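You operate a simulated robot arm through the tools that you are given. There is no shell and no other tool.

You run a simulated robot arm. Do the job below in one go: nothing can be reset, and whatever is moved stays where it is left.

JOB
Put the 8 mm eye from the top of the teal stand on the bottom shelf of the teal stand and the 4 mm eye on the top of the side bench. Take the purple felt pad and put it on the middle shelf of the tall rack. Turn the knob on the green plate to 3. Fetch the black cloth and set it on the bottom shelf of the tall rack. Turn the knob on the blue plate to 4. Turn the knob on the yellow plate to 3. Pull the disc drawer open. The order is free.

The check looks at the end state, three seconds after you hand in, the way a careful person would. Anything else that was tipped, shoved, dropped, spilled or broken makes it a failure. Flat cloth is picked up by pressing the open fingertips on it (5 to 10 N) and closing them slowly along it; thin cloth reads only 2 to 8 mm in the jaws.

ROBOT AND FRAMES
A 6-joint arm with a fingered hand on a trunk, on a base that moves. Base frame: it is fixed to the floor where the robot stands at the start and does not move with it; the origin is under the middle of the robot, x ahead of it, y to its left, z up. Readings come in mm, degrees, newtons and seconds.
With the tool pointing down near the work surface it reaches from about 260 to 720 mm from the robot's upright axis, wherever it stands. Its first joint turns from -166.0 to 166.0 degrees. Places, roughly: black cloth (7x6x5 cm) [-600, 8300, 1000]; bottom shelf of the tall rack [1200, 8900, 400]; bottom shelf of the teal stand [-4100, 100, 300]; disc drawer [2900, 2100, 700]; eye [-4000, 250, 750]; knob on the blue plate [-900, 8500, 1000]; knob on the green plate [-200, 8200, 1000]; knob on the yellow plate [-1500, 8800, 1000]; middle shelf of the tall rack [1200, 8900, 1000]; purple felt pad (9x12x7 cm) [1400, 8800, 1600]; top of the side bench [-2100, -500, 800]. Payload 4 kg.
Tool frame: the origin (TCP) lies between the finger pads and is the grasp point; the fingertips stand 26 mm ahead of it; z points along the fingers, y is the line along which they close. The gripper opens to 148 mm; its body begins 73 mm behind the TCP. The gripper is a hand of 3 fingers: y runs from the thumb to the fingers, the wrist lies at [0, 0, -239] in the tool frame, and closing takes about 1.5 s.
Orientation is that of the tool frame in the base frame, as a unit quaternion [x, y, z, w]. With the fingers straight down and closing along the base's y, the tool's x points along the base's -x, its y along +y and its z along -z.

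CONTROLS
- The arm moves only by the tool arm_command. Its argument "motion" is text: rows parted by semicolons, each of 6 numbers parted by spaces: the shift along the tool's x, y, z in mm, then the turn, a rotation vector about the tool's x, y, z in degrees. In form: tx ty tz rx ry rz; .... A call has 1 to 20 rows; each row shifts and turns the commanded pose from where the row before left it, along the tool's axes as they then stand. "jaw" is the finger opening in mm, from 0 to 148, set as the call begins (left out, the last holds). Rows are played at 5 a second. More than 50 mm and 8.6 degrees between two rows, or a gripper value outside its range, and nothing of the call is played. A pose out of reach is approached as far as the arm can. The call stops where the force on the tool passes 40 N (or 10 N more than at its start, if that is more) or the arm is blocked; 0.2 s more then pass. The fingers move at their own pace (about 153 mm/s each) and stop on an object; they squeeze with about 32 N. The grip force told is the motor's: it shows also when the fingers shut on nothing. Time passes only in rows, and 0.2 s behind the last, so rows that do not move let the fingers close. It gives the time, the measured TCP pose, the force on the tool (base axes), the opening and the grip force at its end, in the units of the frame above (readings bear some noise), with the torque about the TCP (base axes, N m) and any sound that the robot's microphone picked up.
- Cameras (640 x 400 px; columns grow to the right, rows downward): "scene" is now at [28.4, 163.4, 1430.7]; the picture's right is [0.03, -1.00, 0.00], its down [-0.58, -0.02, -0.82] and it looks along [0.82, 0.02, -0.58] (base axes); focal length 279 px, centre (320, 200). "wrist" rides on the gripper at [68, -39, -90] in the tool frame; the picture's right is [0.50, 0.87, 0.00], its down [-0.66, 0.38, -0.65] and it looks along [-0.57, 0.33, 0.76] (tool axes); focal length 222 px, centre (320, 200). There is no depth. A picture from a camera that has moved, and an enlarged one, comes with that camera's place and axes in the base frame and with its lens.
- capture(camera): a new picture of that camera. The clock stands still meanwhile.
- raise_lower(by): slides the trunk up (or, below 0, down) by that many mm; the arm and the scene camera ride with it, the base frame stays. It gives what a move gives, with no picture.
- roll_base(legs): drives the robot by 1 to 6 legs, each [ahead, left, turn to the left] in mm, mm and degrees, along the robot's own axes; the way and the turn of a leg run together, so that a leg with both is an arc; at most 1500 mm and 180 degrees a leg. The arm and the cameras ride along, it lands a little off, and it stops where it bumps. It gives what a move gives.
- set_grasp(shape): the hand has 3 fingers and takes this shape, open, in about a second: jaw (thumb against the fingers, like two jaws); tri (thumb and two fingers); tip (a fingertip pinch); poke (one finger out to press); point (the index stretched); flat (the hand flat); cup (the hand cupped); fist (a fist). The gripper value then closes the fingers along that shape, each until it touches; the sizes above hold for jaw. It gives what a move gives, with no picture.
- head_to(pan, tilt): turns the head with the scene camera to pan (to the left, within 155 degrees either way) and tilt (down, from -29 to 69), counted from straight ahead of the robot. It gives what a move gives.
- enlarge(camera, box): a new picture of the part [left, top, right, bottom] of that camera's present view, enlarged. The clock stands still meanwhile.
- finish_job(): hands the job in; it is judged then, once.

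Nothing tells you exact positions but the pictures and the camera data. Unless the task says otherwise, let go and move clear before handing in.

The tools are called after ">>>" by a JSON object that holds its "name" and its "arguments". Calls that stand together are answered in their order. arm_command: Moves the arm, as the interface text tells. Its arguments: {"type":"object","properties":{"motion":{"type":"string"},"jaw":{"type":"number"}},"required":["motion"]} The other tools are called the same way: raise_lower (by) moves the trunk up or down; set_grasp (shape) gives the hand a shape; roll_base (legs) drives the base; head_to (pan, tilt) turns the head that bears the scene camera; capture (camera) takes a picture; enlarge (camera, box) takes an enlarged picture of a part of a camera's view; finish_job () hands the job in.

At the start:

```text
time_s: 0.0
eef_pos: [463.0, 66.5, 1102.8]
ee_rot: [0.0, 1.0, -0.001, 0.0]
ft_force: [0.4, 0.4, -0.5]
ft_torque: [0.01, 0.02, -0.02]
opening: 148.1
gripper_force: 0.0
shape: jaw
trunk travel left (down, up): [-375.0, 215.0]
robot x, y, heading: [-1.7, 0.7, -0.0]
head pan, tilt (commanded): [1.6, 35.3]
```

scene: 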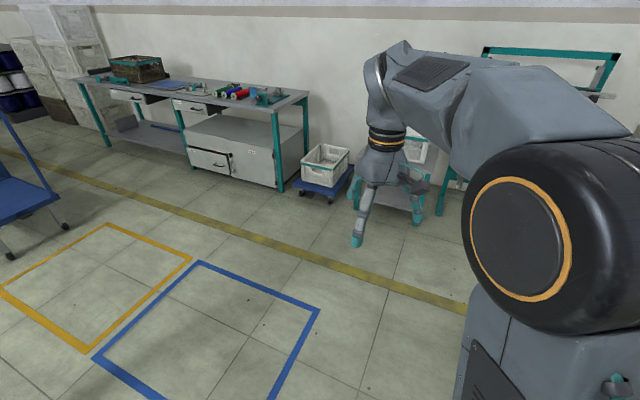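
wrist: 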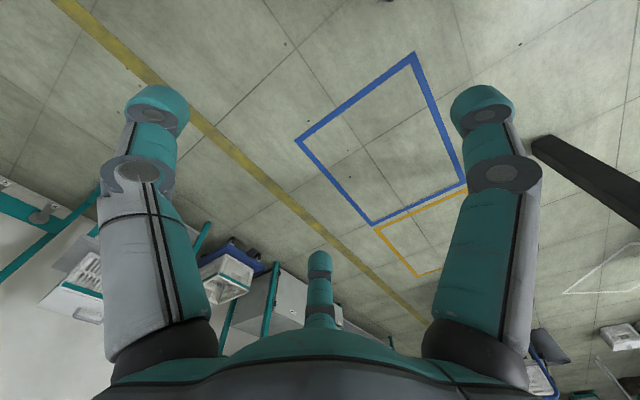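

I see a workshop with a bench along the wall ahead and to the left, and my arm in the foreground. I'll look around with the head first to locate the stands, the rack and the benches.

>>> {"name": "head_to", "arguments": {"pan": 60, "tilt": 15}}

>>> {"name": "capture", "arguments": {"camera": "scene"}}

>>> {"name": "head_to", "arguments": {"pan": 110, "tilt": 15}}

>>> {"name": "capture", "arguments": {"camera": "scene"}}

>>> {"name": "head_to", "arguments": {"pan": 153, "tilt": 15}}

>>> {"name": "capture", "arguments": {"camera": "scene"}}

>>> {"name": "head_to", "arguments": {"pan": -150, "tilt": 15}}

>>> {"name": "capture", "arguments": {"camera": "scene"}}

>>> {"name": "head_to", "arguments": {"pan": -90, "tilt": 15}}

>>> {"name": "capture", "arguments": {"camera": "scene"}}

```text
time_s: 1.3
eef_pos: [462.7, 67.8, 1102.7]
ee_rot: [0.0, 1.0, -0.001, 0.0]
ft_force: [0.0, 0.0, -0.6]
ft_torque: [-0.02, -0.03, 0.0]
opening: 147.8
gripper_force: 0.0
shape: jaw
trunk travel left (down, up): [-375.0, 215.0]
robot x, y, heading: [-0.9, -0.7, -0.2]
head pan, tilt (commanded): [60.0, 15.0]
```

```text
taken
camera scene: at [-12.7, 241.7, 1463.0], right [0.87, -0.5, 0.0], down [-0.13, -0.22, -0.97], along [0.48, 0.84, -0.26], focal length 279 px, centre (320, 200)
```

scene: 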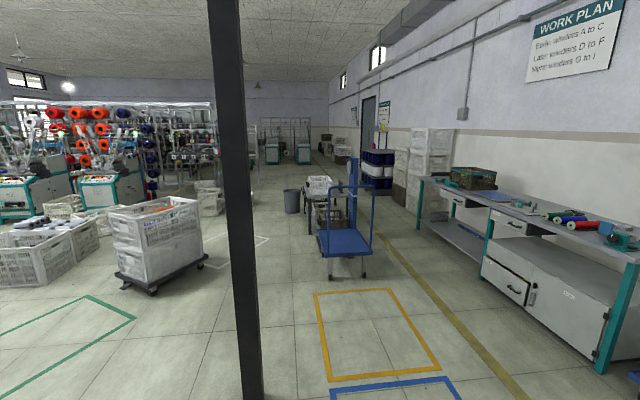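

```text
time_s: 2.5
eef_pos: [462.6, 67.3, 1102.5]
ee_rot: [0.0, 1.0, 0.0, 0.0]
ft_force: [-0.5, 0.6, 0.3]
ft_torque: [0.01, -0.02, 0.0]
opening: 147.9
gripper_force: 0.0
shape: jaw
trunk travel left (down, up): [-375.0, 215.0]
robot x, y, heading: [1.3, 2.3, -0.0]
head pan, tilt (commanded): [110.0, 15.0]
```

```text
taken
camera scene: at [-91.4, 248.7, 1463.1], right [0.94, 0.34, 0.0], down [0.09, -0.24, -0.97], along [-0.33, 0.91, -0.26], focal length 279 px, centre (320, 200)
```

scene: 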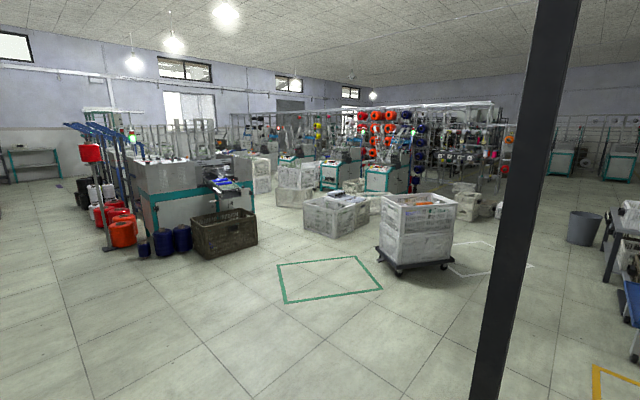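

```text
time_s: 3.6
eef_pos: [462.8, 67.5, 1102.8]
ee_rot: [-0.001, 1.0, 0.0, 0.0]
ft_force: [-0.4, -0.1, -0.3]
ft_torque: [-0.02, 0.02, 0.0]
opening: 147.7
gripper_force: 0.0
shape: jaw
trunk travel left (down, up): [-375.0, 215.0]
robot x, y, heading: [0.8, -4.4, -0.1]
head pan, tilt (commanded): [153.0, 15.0]
```

```text
taken
camera scene: at [-142.7, 203.3, 1463.1], right [0.45, 0.89, 0.0], down [0.23, -0.12, -0.97], along [-0.86, 0.44, -0.26], focal length 279 px, centre (320, 200)
```

scene: 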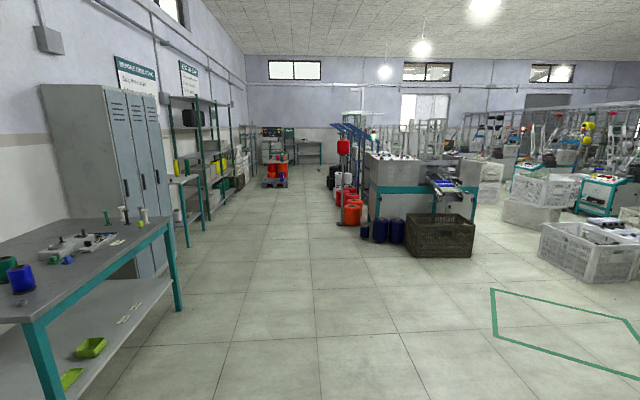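

```text
time_s: 7.7
eef_pos: [461.9, 67.6, 1103.1]
ee_rot: [0.001, 1.0, -0.001, 0.0]
ft_force: [0.9, -0.8, 0.2]
ft_torque: [-0.02, 0.01, 0.0]
opening: 147.7
gripper_force: 0.1
shape: jaw
trunk travel left (down, up): [-375.0, 215.0]
robot x, y, heading: [-2.1, -2.2, -0.0]
head pan, tilt (commanded): [-150.0, 15.0]
```

```text
taken
camera scene: at [-140.4, 114.1, 1463.1], right [-0.5, 0.87, 0.0], down [0.22, 0.13, -0.97], along [-0.84, -0.48, -0.26], focal length 279 px, centre (320, 200)
```

scene: 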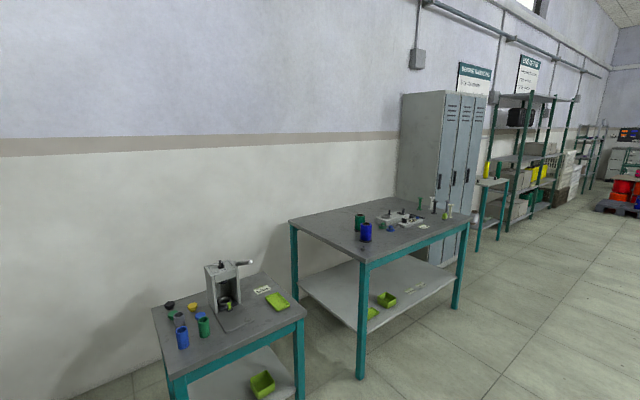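

```text
time_s: 9.0
eef_pos: [462.2, 67.7, 1102.5]
ee_rot: [0.0, 1.0, 0.0, -0.001]
ft_force: [0.7, 0.4, -0.2]
ft_torque: [-0.03, 0.01, -0.03]
opening: 148.0
gripper_force: 0.0
shape: jaw
trunk travel left (down, up): [-375.0, 215.0]
robot x, y, heading: [-0.3, 2.5, 0.2]
head pan, tilt (commanded): [-90.0, 15.0]
```

```text
taken
camera scene: at [-59.6, 67.5, 1463.1], right [-1.0, 0.0, 0.0], down [0.0, 0.26, -0.97], along [0.0, -0.97, -0.26], focal length 279 px, centre (320, 200)
```

scene: 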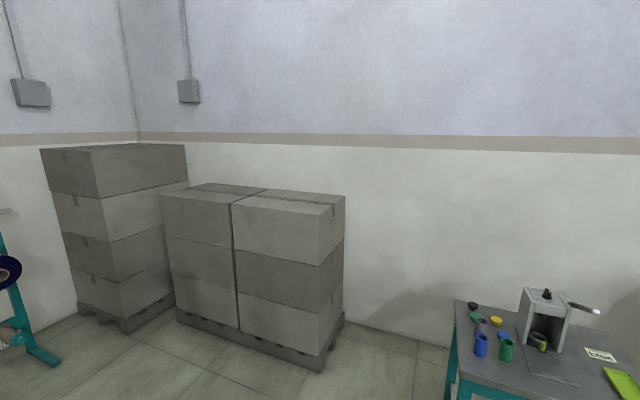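

The side bench is the larger teal-legged table behind me, the teal stand stands past the lockers, and the drawer bench is ahead-left. I'll look in detail toward the drawer bench and toward the far end where the rack and knobs are.

>>> {"name": "head_to", "arguments": {"pan": 35, "tilt": 15}}

>>> {"name": "enlarge", "arguments": {"camera": "scene", "box": [200, 130, 520, 330]}}

>>> {"name": "head_to", "arguments": {"pan": 90, "tilt": 10}}

>>> {"name": "capture", "arguments": {"camera": "scene"}}

>>> {"name": "enlarge", "arguments": {"camera": "scene", "box": [160, 120, 480, 320]}}

>>> {"name": "head_to", "arguments": {"pan": 90, "tilt": 55}}

>>> {"name": "capture", "arguments": {"camera": "scene"}}

```text
time_s: 11.0
eef_pos: [462.1, 67.7, 1102.5]
ee_rot: [0.0, 1.0, 0.0, -0.001]
ft_force: [0.0, -0.2, -0.3]
ft_torque: [0.0, -0.02, -0.04]
opening: 148.0
gripper_force: 0.0
shape: jaw
trunk travel left (down, up): [-375.0, 215.0]
robot x, y, heading: [-3.6, 0.4, 0.1]
head pan, tilt (commanded): [35.0, 15.0]
```

```text
2.00 times, centred on (360, 230) of scene
camera zoom: at [17.1, 214.4, 1463.1], right [0.57, -0.82, 0.0], down [-0.21, -0.15, -0.97], along [0.79, 0.55, -0.26], focal length 558 px, centre (240, 140)
```

zoom: 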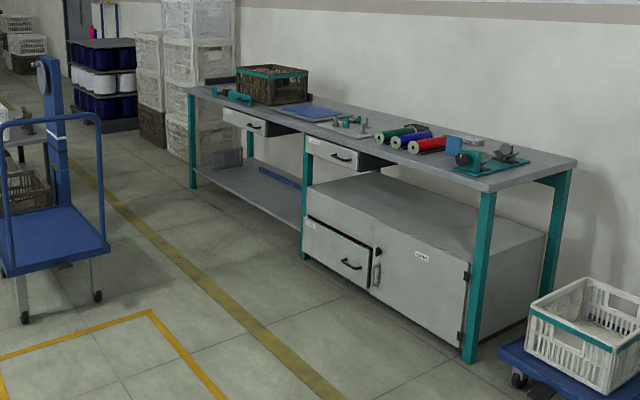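

```text
time_s: 12.3
eef_pos: [461.1, 67.2, 1102.4]
ee_rot: [0.001, 1.0, 0.001, 0.0]
ft_force: [0.0, 0.8, 0.5]
ft_torque: [0.02, 0.0, 0.04]
opening: 147.8
gripper_force: 0.1
shape: jaw
trunk travel left (down, up): [-375.0, 215.0]
robot x, y, heading: [1.6, -1.0, -0.1]
head pan, tilt (commanded): [90.0, 10.0]
```

```text
taken
camera scene: at [-59.4, 253.8, 1471.2], right [1.0, 0.0, 0.0], down [0.0, -0.17, -0.98], along [0.0, 0.98, -0.17], focal length 279 px, centre (320, 200)
```

scene: 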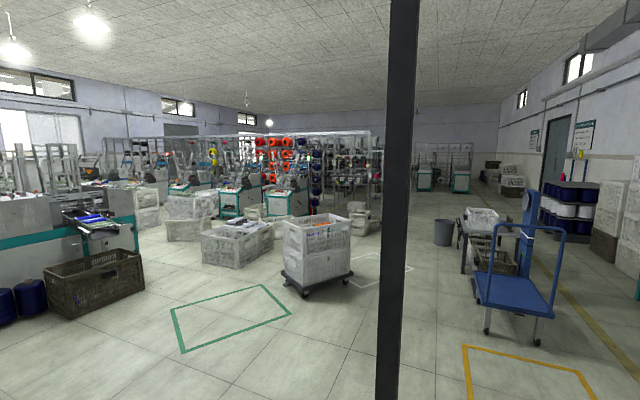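

```text
2.00 times, centred on (320, 220) of scene
camera zoom: at [-59.4, 253.8, 1471.2], right [1.0, 0.0, 0.0], down [0.0, -0.17, -0.98], along [0.0, 0.98, -0.17], focal length 558 px, centre (320, 160)
```

zoom: 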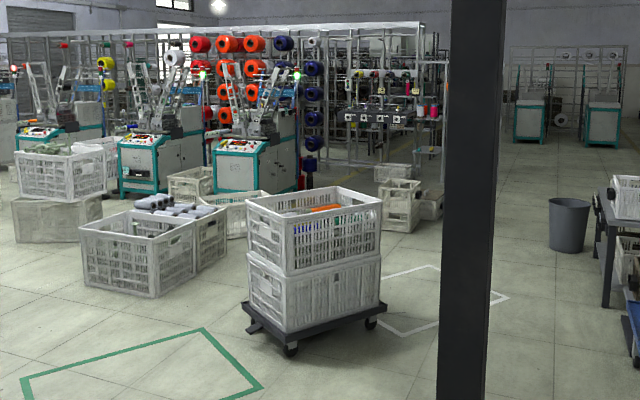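

```text
time_s: 13.4
eef_pos: [462.1, 67.0, 1102.4]
ee_rot: [0.001, 1.0, 0.0, -0.001]
ft_force: [-0.1, -0.5, -1.0]
ft_torque: [-0.02, -0.03, 0.02]
opening: 148.0
gripper_force: 0.1
shape: jaw
trunk travel left (down, up): [-375.0, 215.0]
robot x, y, heading: [1.6, 0.6, -0.1]
head pan, tilt (commanded): [90.0, 55.0]
```

```text
taken
camera scene: at [-59.5, 233.0, 1402.9], right [1.0, 0.0, 0.0], down [0.0, -0.82, -0.57], along [0.0, 0.57, -0.82], focal length 279 px, centre (320, 200)
```

scene: 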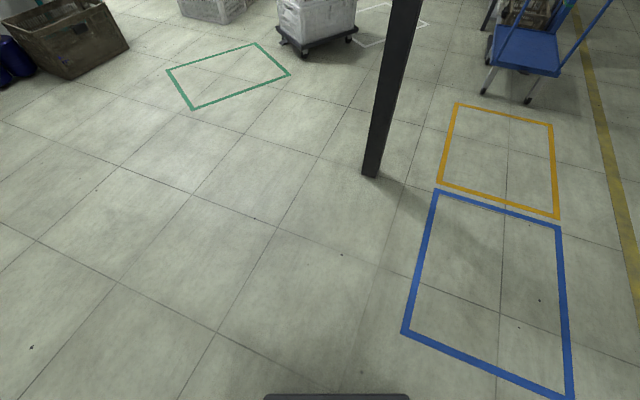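

The left drawer of the bench (about x 2784, y 2046, z 655) fits the stated disc drawer, and the bench front runs about 23° off the base y axis. I'll drive to stand in front of the bench, a bit to the right of that drawer, and check the labels.

>>> {"name": "roll_base", "arguments": {"legs": [[1005, 943, 0], [900, 900, 0], [0, 0, -23]]}}

>>> {"name": "head_to", "arguments": {"pan": 25, "tilt": 35}}

>>> {"name": "capture", "arguments": {"camera": "scene"}}

```text
time_s: 27.5
eef_pos: [2371.4, 1708.1, 1102.9]
ee_rot: [0.2, 0.98, 0.0, 0.001]
ft_force: [-0.1, 0.3, -0.8]
ft_torque: [-0.02, 0.02, 0.02]
opening: 147.8
gripper_force: 0.0
shape: jaw
trunk travel left (down, up): [-375.0, 215.0]
robot x, y, heading: [1918.0, 1829.6, -23.2]
head pan, tilt (commanded): [90.0, 55.0]
```

```text
time_s: 28.9
eef_pos: [2371.6, 1708.0, 1103.3]
ee_rot: [0.2, 0.98, 0.0, 0.0]
ft_force: [-0.4, -1.0, 0.0]
ft_torque: [0.04, 0.03, 0.0]
opening: 147.8
gripper_force: 0.1
shape: jaw
trunk travel left (down, up): [-375.0, 215.0]
robot x, y, heading: [1920.0, 1827.4, -23.0]
head pan, tilt (commanded): [25.0, 35.0]
```

```text
taken
camera scene: at [2017.1, 2002.4, 1431.1], right [0.03, -1.0, 0.0], down [-0.57, -0.02, -0.82], along [0.82, 0.03, -0.57], focal length 279 px, centre (320, 200)
```

scene: 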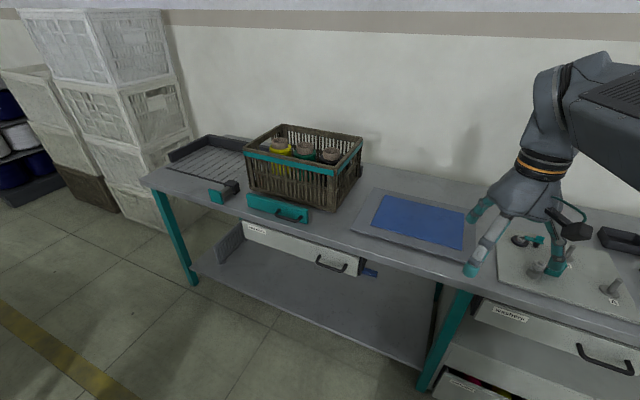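

>>> {"name": "enlarge", "arguments": {"camera": "scene", "box": [220, 190, 380, 290]}}

>>> {"name": "enlarge", "arguments": {"camera": "scene", "box": [440, 270, 640, 395]}}

```text
4.00 times, centred on (300, 240) of scene
camera zoom: at [2017.1, 2002.4, 1431.1], right [0.03, -1.0, 0.0], down [-0.57, -0.02, -0.82], along [0.82, 0.03, -0.57], focal length 1116 px, centre (400, 40)
```

zoom: 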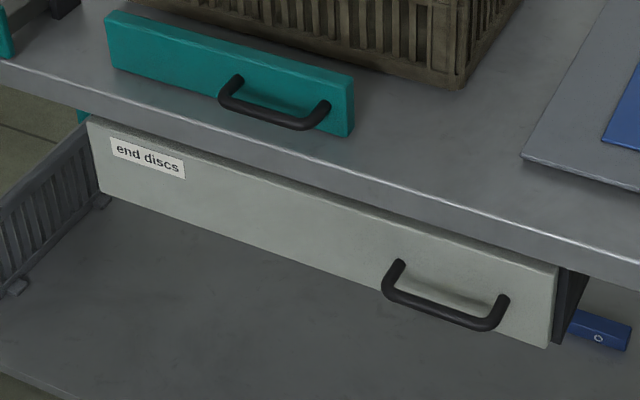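

```text
3.20 times, centred on (540, 332) of scene
camera zoom: at [2017.1, 2002.4, 1431.1], right [0.03, -1.0, 0.0], down [-0.57, -0.02, -0.82], along [0.82, 0.03, -0.57], focal length 893 px, centre (-384, -224)
```

zoom: 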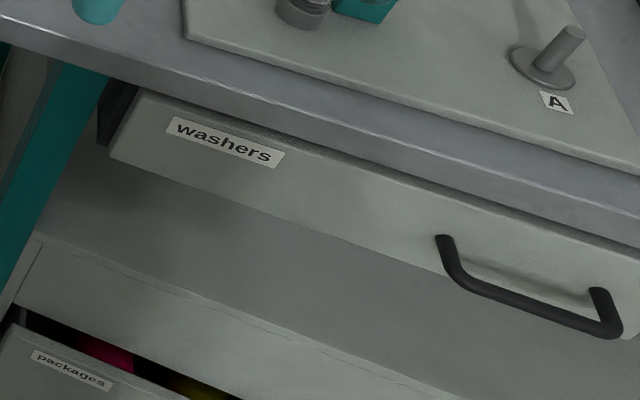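

The left drawer is labelled "end discs", so that's the one; its handle is near (2694, 1987, 672). I'll tilt the tool to point horizontally at the bench and roll it so the fingers close vertically around the handle bar.

>>> {"name": "arm_command", "arguments": {"motion": "0 0 0 0 -8.2 0; 0 0 0 0 -8.2 0; 0 0 0 0 -8.2 0; 0 0 0 0 -8.2 0; 0 0 0 0 -8.2 0; 0 0 0 0 -8.2 0; 0 0 0 0 -8.2 0; 0 0 0 0 -8.2 0; 0 0 0 0 -8.2 0; 0 0 0 0 -8.2 0; 0 0 0 0 -8 0"}}

>>> {"name": "arm_command", "arguments": {"motion": "0 0 0 0 0 8.2; 0 0 0 0 0 8.2; 0 0 0 0 0 8.2; 0 0 0 0 0 8.2; 0 0 0 0 0 8.2; 0 0 0 0 0 8.2; 0 0 0 0 0 8.2; 0 0 0 0 0 8.2; 0 0 0 0 0 8.2; 0 0 0 0 0 8.2; 0 0 0 0 0 8", "jaw": 60}}

>>> {"name": "capture", "arguments": {"camera": "scene"}}

>>> {"name": "capture", "arguments": {"camera": "wrist"}}

```text
time_s: 31.3
eef_pos: [2401.6, 1712.4, 1137.2]
ee_rot: [0.143, 0.693, -0.143, 0.692]
ft_force: [-0.7, -0.2, 0.0]
ft_torque: [0.0, 0.04, -0.01]
opening: 148.1
gripper_force: 0.1
shape: jaw
out of reach, approached as far as the arm can: row 10, 11
trunk travel left (down, up): [-375.0, 215.0]
robot x, y, heading: [1923.7, 1826.3, -23.1]
head pan, tilt (commanded): [25.0, 35.0]
```

```text
time_s: 33.7
eef_pos: [2403.8, 1712.7, 1137.3]
ee_rot: [0.591, 0.389, 0.389, 0.59]
ft_force: [0.2, 0.0, 1.2]
ft_torque: [0.01, -0.02, 0.01]
opening: 60.6
gripper_force: 0.0
shape: jaw
trunk travel left (down, up): [-375.0, 215.0]
robot x, y, heading: [1920.9, 1825.6, -23.0]
head pan, tilt (commanded): [25.0, 35.0]
```

```text
taken
camera scene: at [2017.1, 2002.3, 1431.1], right [0.03, -1.0, 0.0], down [-0.57, -0.02, -0.82], along [0.82, 0.03, -0.57], focal length 279 px, centre (320, 200)
```

scene: 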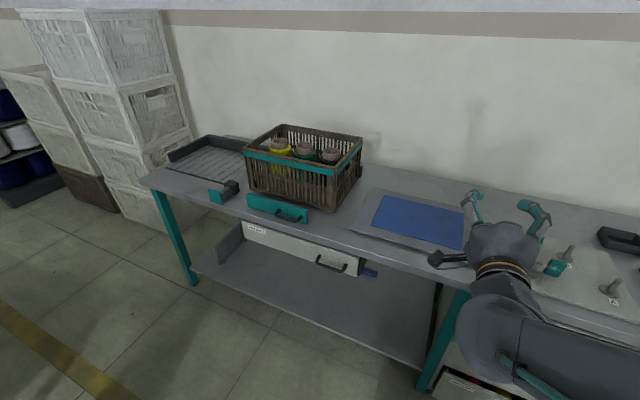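

```text
taken
camera wrist: at [2346.4, 1810.7, 1098.7], right [0.2, 0.46, 0.87], down [-0.86, -0.34, 0.38], along [0.47, -0.82, 0.32], focal length 222 px, centre (320, 200)
```

wrist: 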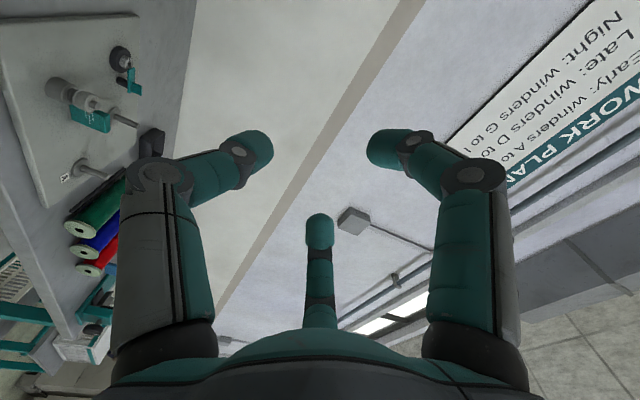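

The hand now points at the bench with the fingers closing vertically. I'll lower the trunk so the arm comes down to drawer height in front of the bench.

>>> {"name": "raise_lower", "arguments": {"by": -330}}

>>> {"name": "capture", "arguments": {"camera": "scene"}}

>>> {"name": "capture", "arguments": {"camera": "wrist"}}

```text
time_s: 36.9
eef_pos: [2402.3, 1712.7, 808.6]
ee_rot: [0.591, 0.389, 0.389, 0.59]
ft_force: [-0.4, 0.0, 0.6]
ft_torque: [-0.01, -0.02, -0.02]
opening: 60.4
gripper_force: 0.0
shape: jaw
trunk travel left (down, up): [-45.0, 545.0]
robot x, y, heading: [1919.4, 1825.0, -22.9]
head pan, tilt (commanded): [25.0, 35.0]
```

```text
taken
camera scene: at [2017.1, 2002.3, 1101.1], right [0.03, -1.0, 0.0], down [-0.57, -0.02, -0.82], along [0.82, 0.03, -0.57], focal length 279 px, centre (320, 200)
```

scene: 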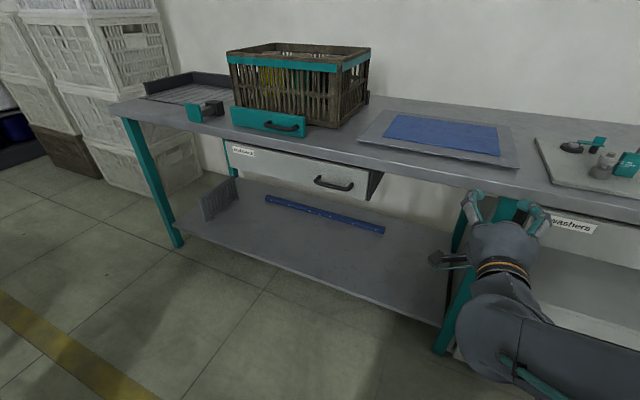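

```text
taken
camera wrist: at [2346.4, 1810.6, 768.6], right [0.2, 0.46, 0.87], down [-0.86, -0.34, 0.38], along [0.47, -0.82, 0.33], focal length 222 px, centre (320, 200)
```

wrist: 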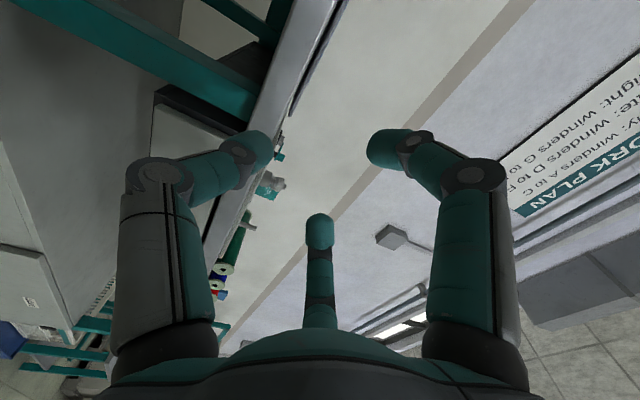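

>>> {"name": "enlarge", "arguments": {"camera": "scene", "box": [280, 150, 400, 225]}}

```text
5.33 times, centred on (340, 188) of scene
camera zoom: at [2017.1, 2002.3, 1101.1], right [0.03, -1.0, 0.0], down [-0.57, -0.02, -0.82], along [0.82, 0.03, -0.57], focal length 1488 px, centre (213, 267)
```

zoom: 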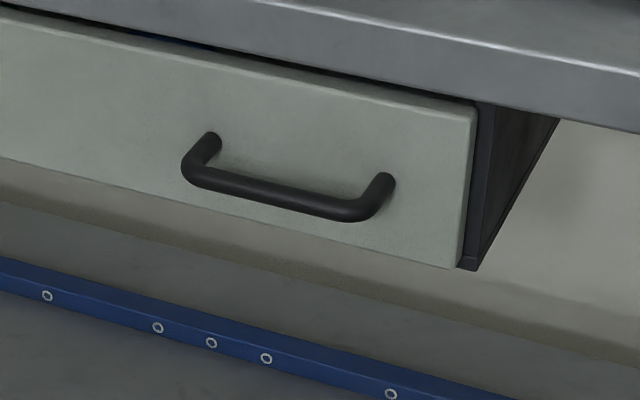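

The handle bar triangulates to about (2669, 1993, 692). I'll move the hand sideways and down to a pre-grasp point about 80 mm short of it.

>>> {"name": "arm_command", "arguments": {"motion": "45.35 0 0 0 0 0; 45.35 0 0 0 0 0; 45.35 0 0 0 0 0; 45.35 0 0 0 0 0; 45.35 0 0 0 0 0; 45.35 0 0 0 0 0; 45.35 0 0 0 0 0; 45.35 0 0 0 0 0; 0 -38.9 0 0 0 0; 0 -38.9 0 0 0 0; 0 -38.9 0 0 0 0; 0 0 27 0 0 0; 0 0 27 0 0 0; 0 0 0 0 0 0", "jaw": 55}}

>>> {"name": "capture", "arguments": {"camera": "scene"}}

>>> {"name": "capture", "arguments": {"camera": "wrist"}}

```text
time_s: 39.9
eef_pos: [2595.9, 2024.6, 689.8]
ee_rot: [0.592, 0.388, 0.388, 0.59]
ft_force: [0.1, 0.3, -0.3]
ft_torque: [0.01, 0.01, -0.01]
opening: 55.2
gripper_force: 0.0
shape: jaw
trunk travel left (down, up): [-45.0, 545.0]
robot x, y, heading: [1918.9, 1826.2, -22.7]
head pan, tilt (commanded): [25.0, 35.0]
```

```text
taken
camera scene: at [2017.1, 2002.4, 1101.1], right [0.03, -1.0, 0.0], down [-0.57, -0.02, -0.82], along [0.82, 0.03, -0.57], focal length 279 px, centre (320, 200)
```

scene: 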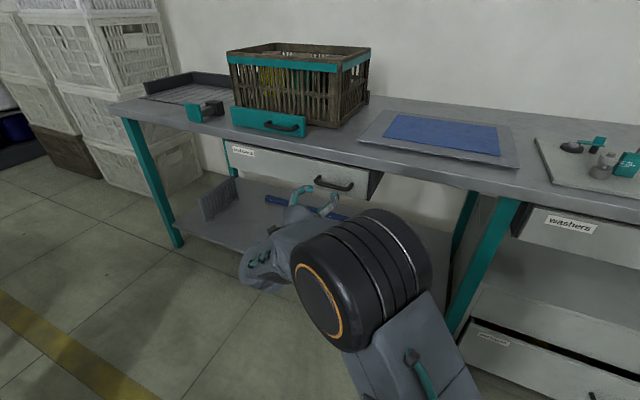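

```text
taken
camera wrist: at [2539.0, 2122.5, 651.5], right [0.2, 0.46, 0.87], down [-0.86, -0.34, 0.38], along [0.47, -0.82, 0.33], focal length 222 px, centre (320, 200)
```

wrist: 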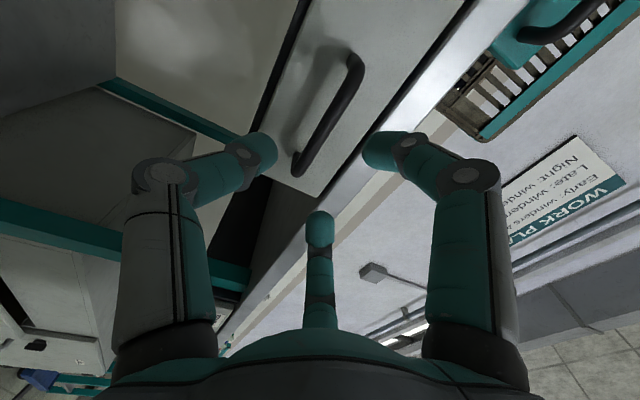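

The hand is lined up with the handle; the bar sits about 80 mm ahead between the thumb and fingers. I'll advance 70 mm and close on it.

>>> {"name": "arm_command", "arguments": {"motion": "0 0 24 0 0 0; 0 0 24 0 0 0; 0 0 22 0 0 0; 0 0 0 0 0 0", "jaw": 55}}

>>> {"name": "capture", "arguments": {"camera": "wrist"}}

>>> {"name": "enlarge", "arguments": {"camera": "scene", "box": [220, 130, 420, 255]}}

```text
time_s: 40.9
eef_pos: [2659.8, 1997.2, 691.0]
ee_rot: [0.591, 0.388, 0.389, 0.59]
ft_force: [-1.3, -0.2, -0.1]
ft_torque: [-0.02, 0.02, -0.01]
opening: 55.0
gripper_force: 0.1
shape: jaw
trunk travel left (down, up): [-45.0, 545.0]
robot x, y, heading: [1921.2, 1824.5, -23.3]
head pan, tilt (commanded): [25.0, 35.0]
```

```text
taken
camera wrist: at [2604.0, 2095.2, 651.8], right [0.2, 0.46, 0.87], down [-0.86, -0.34, 0.38], along [0.47, -0.82, 0.33], focal length 222 px, centre (320, 200)
```

wrist: 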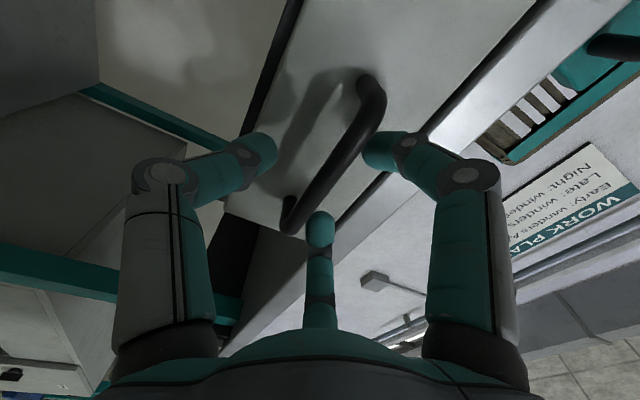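

```text
3.20 times, centred on (320, 192) of scene
camera zoom: at [2017.1, 2002.4, 1101.1], right [0.03, -1.0, 0.0], down [-0.57, -0.02, -0.82], along [0.82, 0.03, -0.57], focal length 893 px, centre (320, 224)
```

zoom: 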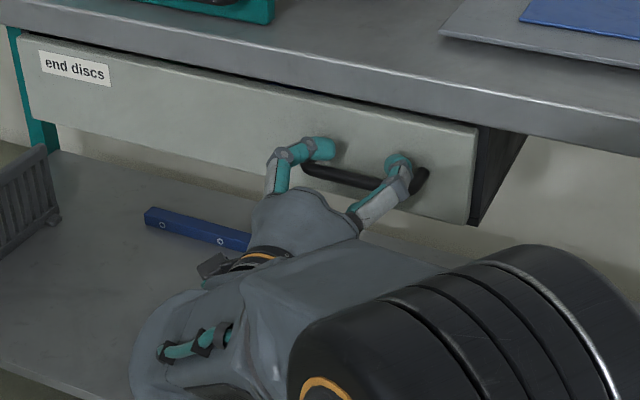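

>>> {"name": "arm_command", "arguments": {"motion": "0 0 0 0 0 0; 0 0 0 0 0 0; 0 0 0 0 0 0; 0 0 0 0 0 0; 0 0 0 0 0 0; 0 0 0 0 0 0; 0 0 0 0 0 0; 0 0 0 0 0 0", "jaw": 0}}

>>> {"name": "capture", "arguments": {"camera": "wrist"}}

```text
time_s: 42.7
eef_pos: [2659.0, 1996.8, 690.9]
ee_rot: [0.591, 0.39, 0.389, 0.59]
ft_force: [0.1, 0.1, 0.0]
ft_torque: [0.02, 0.01, 0.0]
opening: 5.5
gripper_force: 32.1
shape: jaw
trunk travel left (down, up): [-45.0, 545.0]
robot x, y, heading: [1920.9, 1827.9, -23.1]
head pan, tilt (commanded): [25.0, 35.0]
```

```text
taken
camera wrist: at [2603.8, 2095.2, 651.8], right [0.2, 0.46, 0.87], down [-0.86, -0.34, 0.38], along [0.47, -0.82, 0.33], focal length 222 px, centre (320, 200)
```

wrist: 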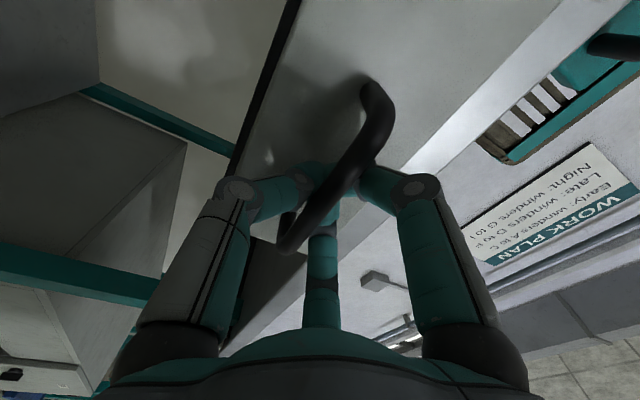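

The fingers are closed around the bar. I'll pull straight back.

>>> {"name": "arm_command", "arguments": {"motion": "0 0 -10 0 0 0; 0 0 -15 0 0 0; 0 0 -20 0 0 0; 0 0 -20 0 0 0; 0 0 -20 0 0 0; 0 0 -20 0 0 0; 0 0 -20 0 0 0; 0 0 -20 0 0 0; 0 0 -20 0 0 0; 0 0 -20 0 0 0; 0 0 -20 0 0 0; 0 0 0 0 0 0", "jaw": 0}}

>>> {"name": "capture", "arguments": {"camera": "scene"}}

```text
time_s: 45.3
eef_pos: [2471.8, 2079.0, 691.4]
ee_rot: [0.591, 0.389, 0.389, 0.59]
ft_force: [0.3, 0.9, -1.5]
ft_torque: [-0.02, -0.01, -0.03]
opening: 5.5
gripper_force: 32.1
shape: jaw
trunk travel left (down, up): [-45.0, 545.0]
robot x, y, heading: [1917.2, 1824.8, -22.9]
head pan, tilt (commanded): [25.0, 35.0]
```

```text
taken
camera scene: at [2017.2, 2002.4, 1101.1], right [0.03, -1.0, 0.0], down [-0.57, -0.02, -0.82], along [0.82, 0.03, -0.57], focal length 279 px, centre (320, 200)
```

scene: 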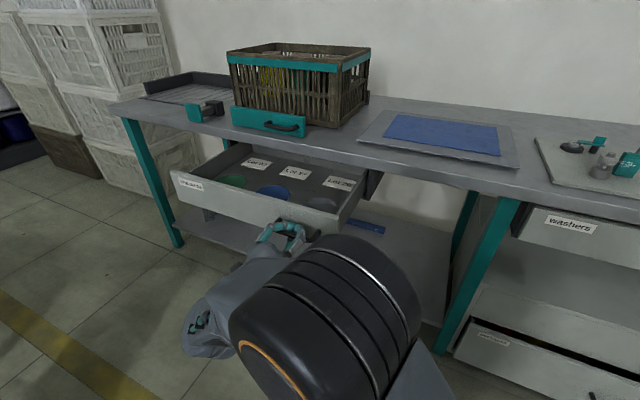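

The drawer is open about 200 mm with discs visible inside. I'll pull a bit further, gently, to leave it clearly open.

>>> {"name": "arm_command", "arguments": {"motion": "0 0 -15 0 0 0; 0 0 -15 0 0 0; 0 0 -15 0 0 0; 0 0 -15 0 0 0; 0 0 0 0 0 0", "jaw": 0}}

>>> {"name": "capture", "arguments": {"camera": "scene"}}

```text
time_s: 46.5
eef_pos: [2416.6, 2102.7, 691.3]
ee_rot: [0.591, 0.389, 0.388, 0.59]
ft_force: [1.5, -0.7, -0.2]
ft_torque: [0.03, -0.02, -0.03]
opening: 5.5
gripper_force: 32.0
shape: jaw
trunk travel left (down, up): [-45.0, 545.0]
robot x, y, heading: [1917.2, 1824.7, -22.9]
head pan, tilt (commanded): [25.0, 35.0]
```

```text
taken
camera scene: at [2017.2, 2002.4, 1101.0], right [0.03, -1.0, 0.0], down [-0.57, -0.02, -0.82], along [0.82, 0.03, -0.57], focal length 279 px, centre (320, 200)
```

scene: 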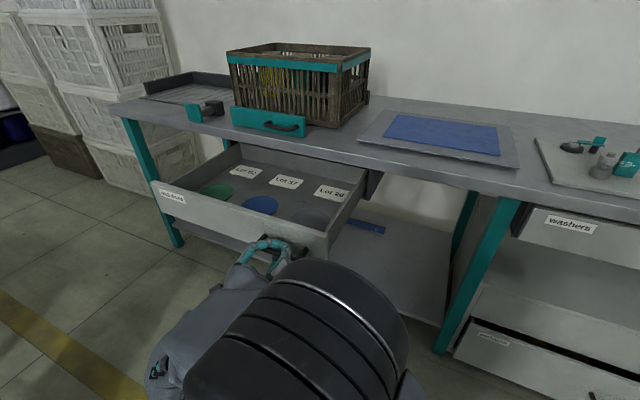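

The drawer is wide open now. I'll release, back off, and fold the arm clear.

>>> {"name": "arm_command", "arguments": {"motion": "0 0 0 0 0 0; 0 0 0 0 0 0; 0 0 0 0 0 0; 0 0 0 0 0 0; 0 0 -15 0 0 0; 0 0 -20 0 0 0; 0 0 -20 0 0 0; 0 0 -20 0 0 0; 0 0 -15 0 0 0; 0 0 0 0 0 0", "jaw": 55}}

>>> {"name": "capture", "arguments": {"camera": "scene"}}

>>> {"name": "capture", "arguments": {"camera": "wrist"}}

```text
time_s: 48.7
eef_pos: [2333.4, 2139.0, 691.8]
ee_rot: [0.592, 0.388, 0.389, 0.59]
ft_force: [0.1, -0.5, -0.2]
ft_torque: [0.01, -0.02, 0.0]
opening: 54.8
gripper_force: 0.0
shape: jaw
trunk travel left (down, up): [-45.0, 545.0]
robot x, y, heading: [1920.4, 1827.6, -23.2]
head pan, tilt (commanded): [25.0, 35.0]
```

```text
taken
camera scene: at [2017.1, 2002.4, 1101.1], right [0.03, -1.0, 0.0], down [-0.57, -0.02, -0.82], along [0.82, 0.03, -0.57], focal length 279 px, centre (320, 200)
```

scene: 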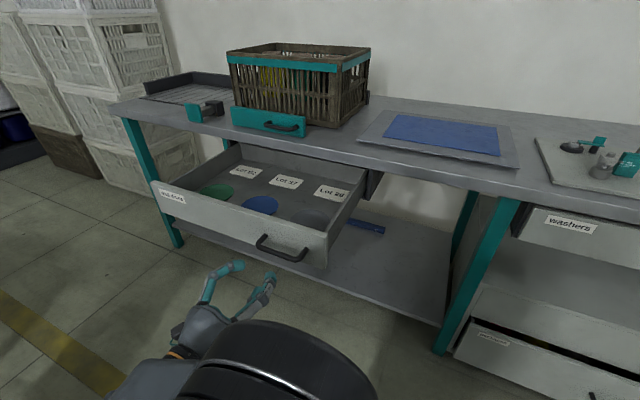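

```text
taken
camera wrist: at [2277.3, 2235.7, 652.2], right [0.2, 0.46, 0.87], down [-0.86, -0.34, 0.38], along [0.47, -0.82, 0.33], focal length 222 px, centre (320, 200)
```

wrist: 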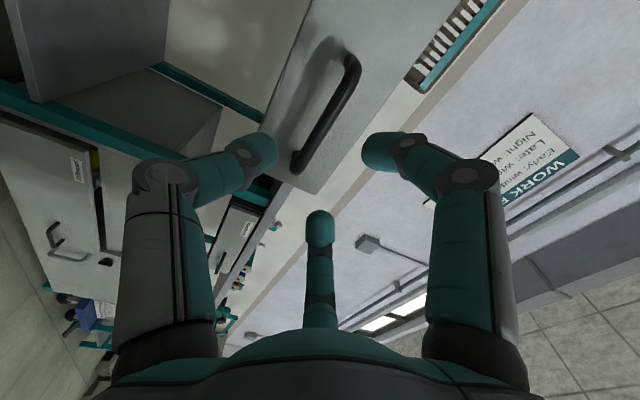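

Drawer done. Next I raise the trunk, bring the arm back in front of the robot, and drive away toward the far end with the rack and the knobs.

>>> {"name": "raise_lower", "arguments": {"by": 330}}

>>> {"name": "arm_command", "arguments": {"motion": "-45 0 0 0 0 0; -45 0 0 0 0 0; -45 0 10 0 0 0; -45 0 20 0 0 0; -45 0 20 0 0 0; -45 0 20 0 0 0; -45 0 20 0 0 0; -45 20 10 0 0 0; -40 20 0 0 0 0; 0 0 0 0 0 0"}}

>>> {"name": "head_to", "arguments": {"pan": 113, "tilt": 20}}

>>> {"name": "capture", "arguments": {"camera": "scene"}}

```text
time_s: 52.0
eef_pos: [2334.4, 2138.2, 1021.4]
ee_rot: [0.591, 0.388, 0.389, 0.591]
ft_force: [0.6, -0.3, 0.0]
ft_torque: [-0.03, -0.01, 0.01]
opening: 54.8
gripper_force: 0.2
shape: jaw
trunk travel left (down, up): [-375.0, 215.0]
robot x, y, heading: [1924.2, 1827.0, -23.3]
head pan, tilt (commanded): [25.0, 35.0]
```

```text
refused: row 8 steps farther than a row can; nothing moved
```

```text
time_s: 53.6
eef_pos: [2333.0, 2137.7, 1020.8]
ee_rot: [0.591, 0.389, 0.388, 0.59]
ft_force: [-0.2, 0.0, 0.0]
ft_torque: [-0.01, -0.01, -0.01]
opening: 54.8
gripper_force: 0.0
shape: jaw
trunk travel left (down, up): [-375.0, 215.0]
robot x, y, heading: [1923.7, 1828.5, -23.0]
head pan, tilt (commanded): [113.0, 20.0]
```

```text
taken
camera scene: at [1929.3, 2092.7, 1454.9], right [1.0, 0.0, 0.0], down [0.0, -0.34, -0.94], along [0.0, 0.94, -0.34], focal length 279 px, centre (320, 200)
```

scene: 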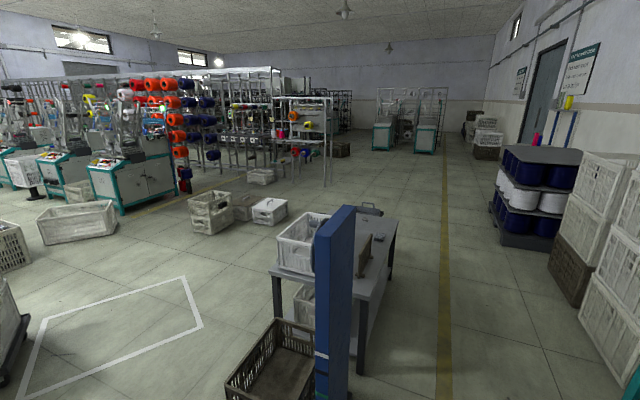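

>>> {"name": "enlarge", "arguments": {"camera": "scene", "box": [150, 60, 350, 185]}}

>>> {"name": "arm_command", "arguments": {"motion": "-45 0 0 0 0 0; -45 0 0 0 0 0; -45 0 10 0 0 0; -45 0 20 0 0 0; -45 0 20 0 0 0; -45 0 20 0 0 0; -45 0 20 0 0 0; -45 10 10 0 0 0; -40 20 0 0 0 0; 0 0 0 0 0 0"}}

```text
3.20 times, centred on (250, 122) of scene
camera zoom: at [1929.3, 2092.7, 1454.9], right [1.0, 0.0, 0.0], down [0.0, -0.34, -0.94], along [0.0, 0.94, -0.34], focal length 893 px, centre (544, 448)
```

zoom: 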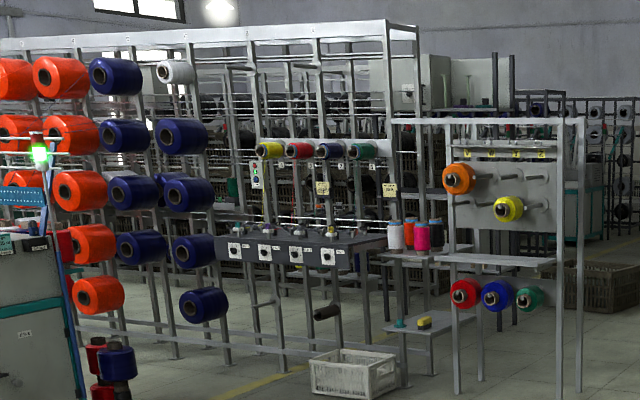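

```text
time_s: 55.8
eef_pos: [2353.9, 1858.5, 1126.0]
ee_rot: [0.592, 0.389, 0.388, 0.59]
ft_force: [-0.1, 0.1, 0.5]
ft_torque: [0.0, 0.0, 0.01]
opening: 54.4
gripper_force: 0.0
shape: jaw
out of reach, approached as far as the arm can: row 4, 5, 6, 7, 8, 9
trunk travel left (down, up): [-375.0, 215.0]
robot x, y, heading: [1917.4, 1825.3, -23.0]
head pan, tilt (commanded): [113.0, 20.0]
```

The drawer stays open behind me; ahead I see a spool frame, a console and pipe racks, with the targets apparently behind them at y of about 8000 or more. I'll back away from the bench, turn to face +y and drive up the free lane at about x = 900, then look again.

>>> {"name": "roll_base", "arguments": {"legs": [[-312, -596, 0], [0, 0, 113], [800, 500, 0], [1200, 0, 0]]}}

>>> {"name": "head_to", "arguments": {"pan": 0, "tilt": 10}}

>>> {"name": "capture", "arguments": {"camera": "scene"}}

>>> {"name": "enlarge", "arguments": {"camera": "scene", "box": [120, 110, 440, 310]}}

```text
time_s: 74.4
eef_pos: [657.4, 3762.7, 1124.7]
ee_rot: [-0.009, 0.709, 0.705, -0.008]
ft_force: [-0.2, -0.4, 1.1]
ft_torque: [0.01, 0.02, 0.0]
opening: 55.1
gripper_force: 0.0
shape: jaw
trunk travel left (down, up): [-375.0, 215.0]
robot x, y, heading: [861.9, 3381.0, 91.8]
head pan, tilt (commanded): [113.0, 20.0]
```

```text
time_s: 76.3
eef_pos: [657.0, 3763.7, 1125.4]
ee_rot: [-0.008, 0.709, 0.706, -0.008]
ft_force: [0.4, -0.3, 0.8]
ft_torque: [-0.03, -0.02, -0.02]
opening: 54.5
gripper_force: 0.0
shape: jaw
trunk travel left (down, up): [-375.0, 215.0]
robot x, y, heading: [865.7, 3381.5, 91.5]
head pan, tilt (commanded): [0.0, 10.0]
```

```text
taken
camera scene: at [705.1, 3410.1, 1471.2], right [1.0, 0.03, 0.0], down [0.0, -0.17, -0.98], along [-0.03, 0.98, -0.17], focal length 279 px, centre (320, 200)
```

scene: 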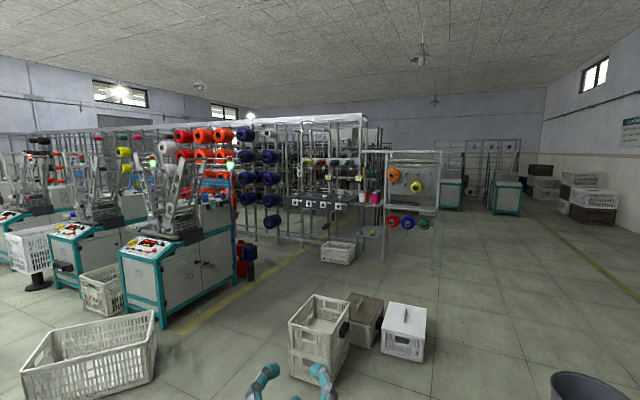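

```text
2.00 times, centred on (280, 210) of scene
camera zoom: at [705.1, 3410.1, 1471.2], right [1.0, 0.03, 0.0], down [0.0, -0.17, -0.98], along [-0.03, 0.98, -0.17], focal length 558 px, centre (400, 180)
```

zoom: 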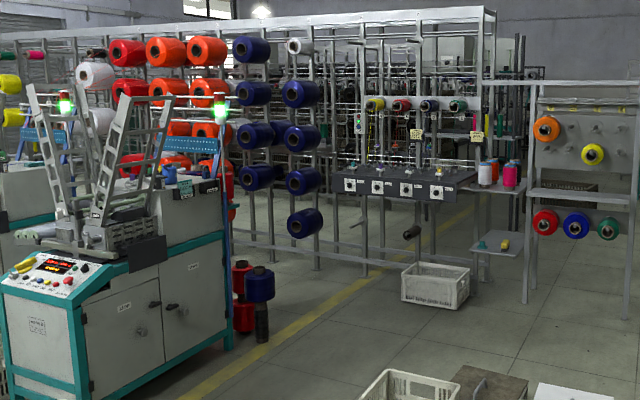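

The targets lie behind the long spool creel, so I must drive round its right-hand end; boxes and a bucket stand on the floor in between. I'll check my own footprint and the way on both sides before moving.

>>> {"name": "head_to", "arguments": {"pan": 90, "tilt": 69}}

>>> {"name": "capture", "arguments": {"camera": "scene"}}

>>> {"name": "head_to", "arguments": {"pan": -35, "tilt": 20}}

>>> {"name": "capture", "arguments": {"camera": "scene"}}

```text
time_s: 78.0
eef_pos: [657.0, 3763.1, 1125.2]
ee_rot: [-0.008, 0.709, 0.705, -0.008]
ft_force: [0.4, 0.9, 0.3]
ft_torque: [0.02, 0.01, -0.01]
opening: 54.8
gripper_force: 0.1
shape: jaw
trunk travel left (down, up): [-375.0, 215.0]
robot x, y, heading: [869.3, 3380.6, 91.7]
head pan, tilt (commanded): [90.0, 68.8]
```

```text
taken
camera scene: at [651.7, 3315.7, 1387.4], right [-0.03, 1.0, 0.0], down [0.93, 0.02, -0.36], along [-0.36, -0.01, -0.93], focal length 279 px, centre (320, 200)
```

scene: 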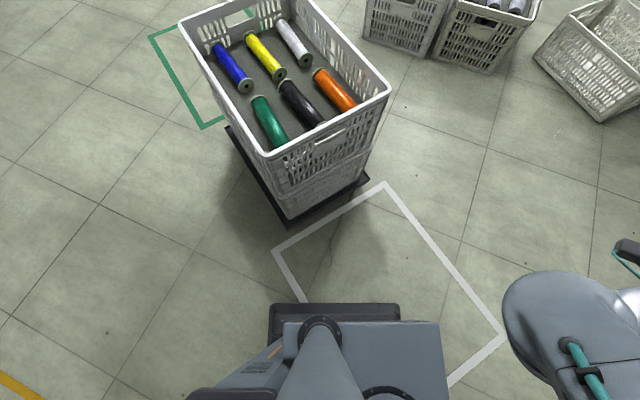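

```text
time_s: 80.0
eef_pos: [656.5, 3762.9, 1125.2]
ee_rot: [-0.008, 0.709, 0.706, -0.009]
ft_force: [0.2, 0.0, -0.4]
ft_torque: [-0.03, 0.0, -0.02]
opening: 54.8
gripper_force: 0.0
shape: jaw
trunk travel left (down, up): [-375.0, 215.0]
robot x, y, heading: [868.8, 3379.7, 91.3]
head pan, tilt (commanded): [-35.0, 20.0]
```

```text
taken
camera scene: at [759.0, 3394.8, 1454.9], right [0.83, -0.55, 0.0], down [-0.19, -0.29, -0.94], along [0.52, 0.78, -0.34], focal length 279 px, centre (320, 200)
```

scene: 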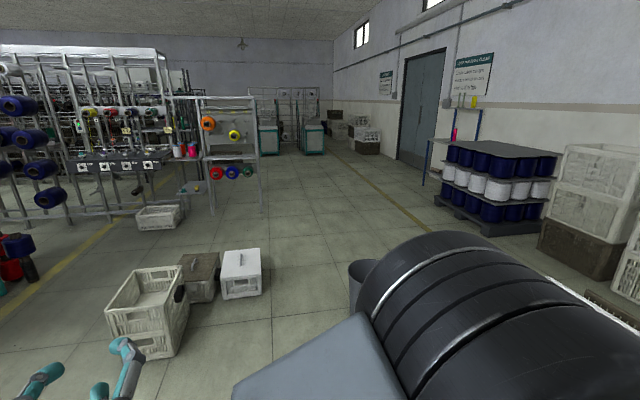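

My base is about 540 × 440 mm. The gap between boxes and bucket is tight, so I'll take the wider gap to the left of the boxes and come out in front of the creel.

>>> {"name": "roll_base", "arguments": {"legs": [[931, 395, 0], [562, 436, 0], [750, 0, -1.5], [520, -700, 0]]}}

>>> {"name": "head_to", "arguments": {"pan": -30, "tilt": 15}}

>>> {"name": "capture", "arguments": {"camera": "scene"}}

>>> {"name": "head_to", "arguments": {"pan": 15, "tilt": 10}}

>>> {"name": "capture", "arguments": {"camera": "scene"}}

```text
time_s: 96.7
eef_pos: [452.0, 6519.8, 1124.7]
ee_rot: [-0.005, 0.708, 0.706, -0.006]
ft_force: [-0.7, 0.6, 0.7]
ft_torque: [-0.04, 0.01, 0.0]
opening: 54.6
gripper_force: 0.0
shape: jaw
trunk travel left (down, up): [-375.0, 215.0]
robot x, y, heading: [657.4, 6133.9, 91.2]
head pan, tilt (commanded): [-35.0, 20.0]
```

```text
time_s: 97.3
eef_pos: [452.3, 6517.6, 1124.6]
ee_rot: [-0.005, 0.709, 0.706, -0.005]
ft_force: [-1.3, 0.2, 0.0]
ft_torque: [0.02, -0.02, 0.01]
opening: 54.9
gripper_force: 0.0
shape: jaw
trunk travel left (down, up): [-375.0, 215.0]
robot x, y, heading: [659.0, 6138.4, 91.5]
head pan, tilt (commanded): [-30.0, 15.0]
```

```text
taken
camera scene: at [545.0, 6154.9, 1463.0], right [0.88, -0.48, 0.0], down [-0.12, -0.23, -0.97], along [0.47, 0.85, -0.26], focal length 279 px, centre (320, 200)
```

scene: 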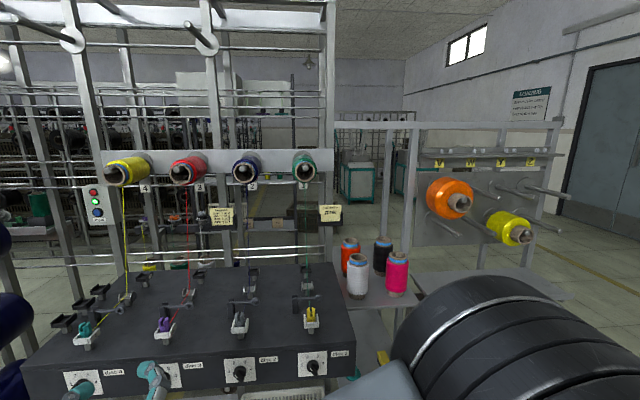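

```text
time_s: 98.4
eef_pos: [452.6, 6519.1, 1125.1]
ee_rot: [-0.006, 0.708, 0.706, -0.006]
ft_force: [0.2, 0.9, -0.1]
ft_torque: [0.01, -0.01, 0.01]
opening: 55.1
gripper_force: 0.1
shape: jaw
trunk travel left (down, up): [-375.0, 215.0]
robot x, y, heading: [658.6, 6137.3, 91.1]
head pan, tilt (commanded): [15.0, 10.0]
```

```text
taken
camera scene: at [474.1, 6162.4, 1471.2], right [0.96, 0.28, 0.0], down [0.05, -0.17, -0.98], along [-0.27, 0.95, -0.17], focal length 279 px, centre (320, 200)
```

scene: 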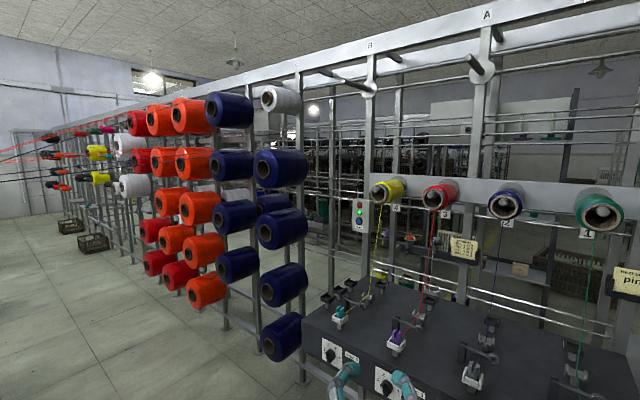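

The rear side of the creel needs to be reached; the console in front of me is close, so I'll back off first and drive right, around the spool frame's end.

>>> {"name": "roll_base", "arguments": {"legs": [[-250, 0, 0], [0, -1350, 0], [0, -650, 0]]}}

>>> {"name": "head_to", "arguments": {"pan": 20, "tilt": 15}}

>>> {"name": "capture", "arguments": {"camera": "scene"}}

>>> {"name": "head_to", "arguments": {"pan": -20, "tilt": 15}}

>>> {"name": "capture", "arguments": {"camera": "scene"}}

```text
time_s: 99.8
eef_pos: [456.3, 6369.3, 1125.5]
ee_rot: [-0.005, 0.709, 0.706, -0.004]
ft_force: [0.2, -0.1, 0.0]
ft_torque: [-0.01, 0.0, 0.03]
opening: 54.8
gripper_force: 0.0
shape: jaw
trunk travel left (down, up): [-375.0, 215.0]
robot x, y, heading: [662.4, 5985.7, 91.0]
head pan, tilt (commanded): [15.0, 10.0]
stopped in leg 1: the robot was blocked; the commanded pose is now the measured one
```

```text
time_s: 100.5
eef_pos: [457.2, 6368.9, 1124.1]
ee_rot: [-0.006, 0.708, 0.706, -0.005]
ft_force: [-0.7, 0.4, 0.1]
ft_torque: [-0.02, 0.01, 0.0]
opening: 55.0
gripper_force: 0.1
shape: jaw
trunk travel left (down, up): [-375.0, 215.0]
robot x, y, heading: [667.2, 5987.3, 90.9]
head pan, tilt (commanded): [20.0, 15.0]
```

```text
taken
camera scene: at [469.2, 6010.5, 1463.1], right [0.93, 0.36, 0.0], down [0.09, -0.24, -0.97], along [-0.35, 0.9, -0.26], focal length 279 px, centre (320, 200)
```

scene: 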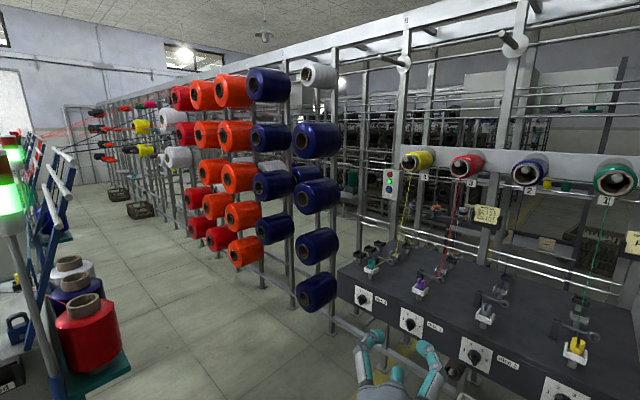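

```text
time_s: 101.6
eef_pos: [456.7, 6370.1, 1125.3]
ee_rot: [-0.005, 0.708, 0.706, -0.005]
ft_force: [-0.7, -0.4, -0.1]
ft_torque: [-0.03, 0.01, 0.0]
opening: 54.9
gripper_force: 0.1
shape: jaw
trunk travel left (down, up): [-375.0, 215.0]
robot x, y, heading: [660.5, 5985.3, 91.2]
head pan, tilt (commanded): [-20.0, 15.0]
```

```text
taken
camera scene: at [533.0, 6011.7, 1463.1], right [0.95, -0.32, 0.0], down [-0.08, -0.24, -0.97], along [0.31, 0.91, -0.26], focal length 279 px, centre (320, 200)
```

scene: 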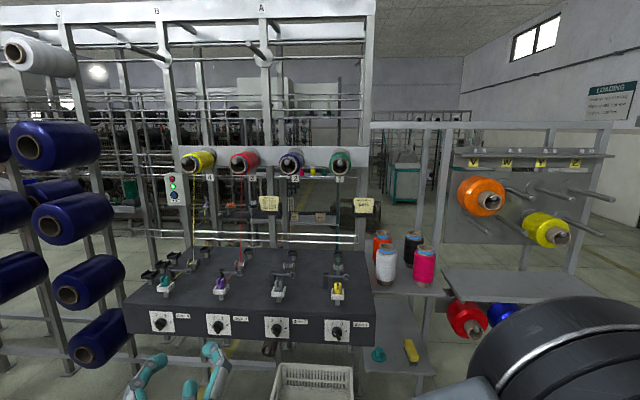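

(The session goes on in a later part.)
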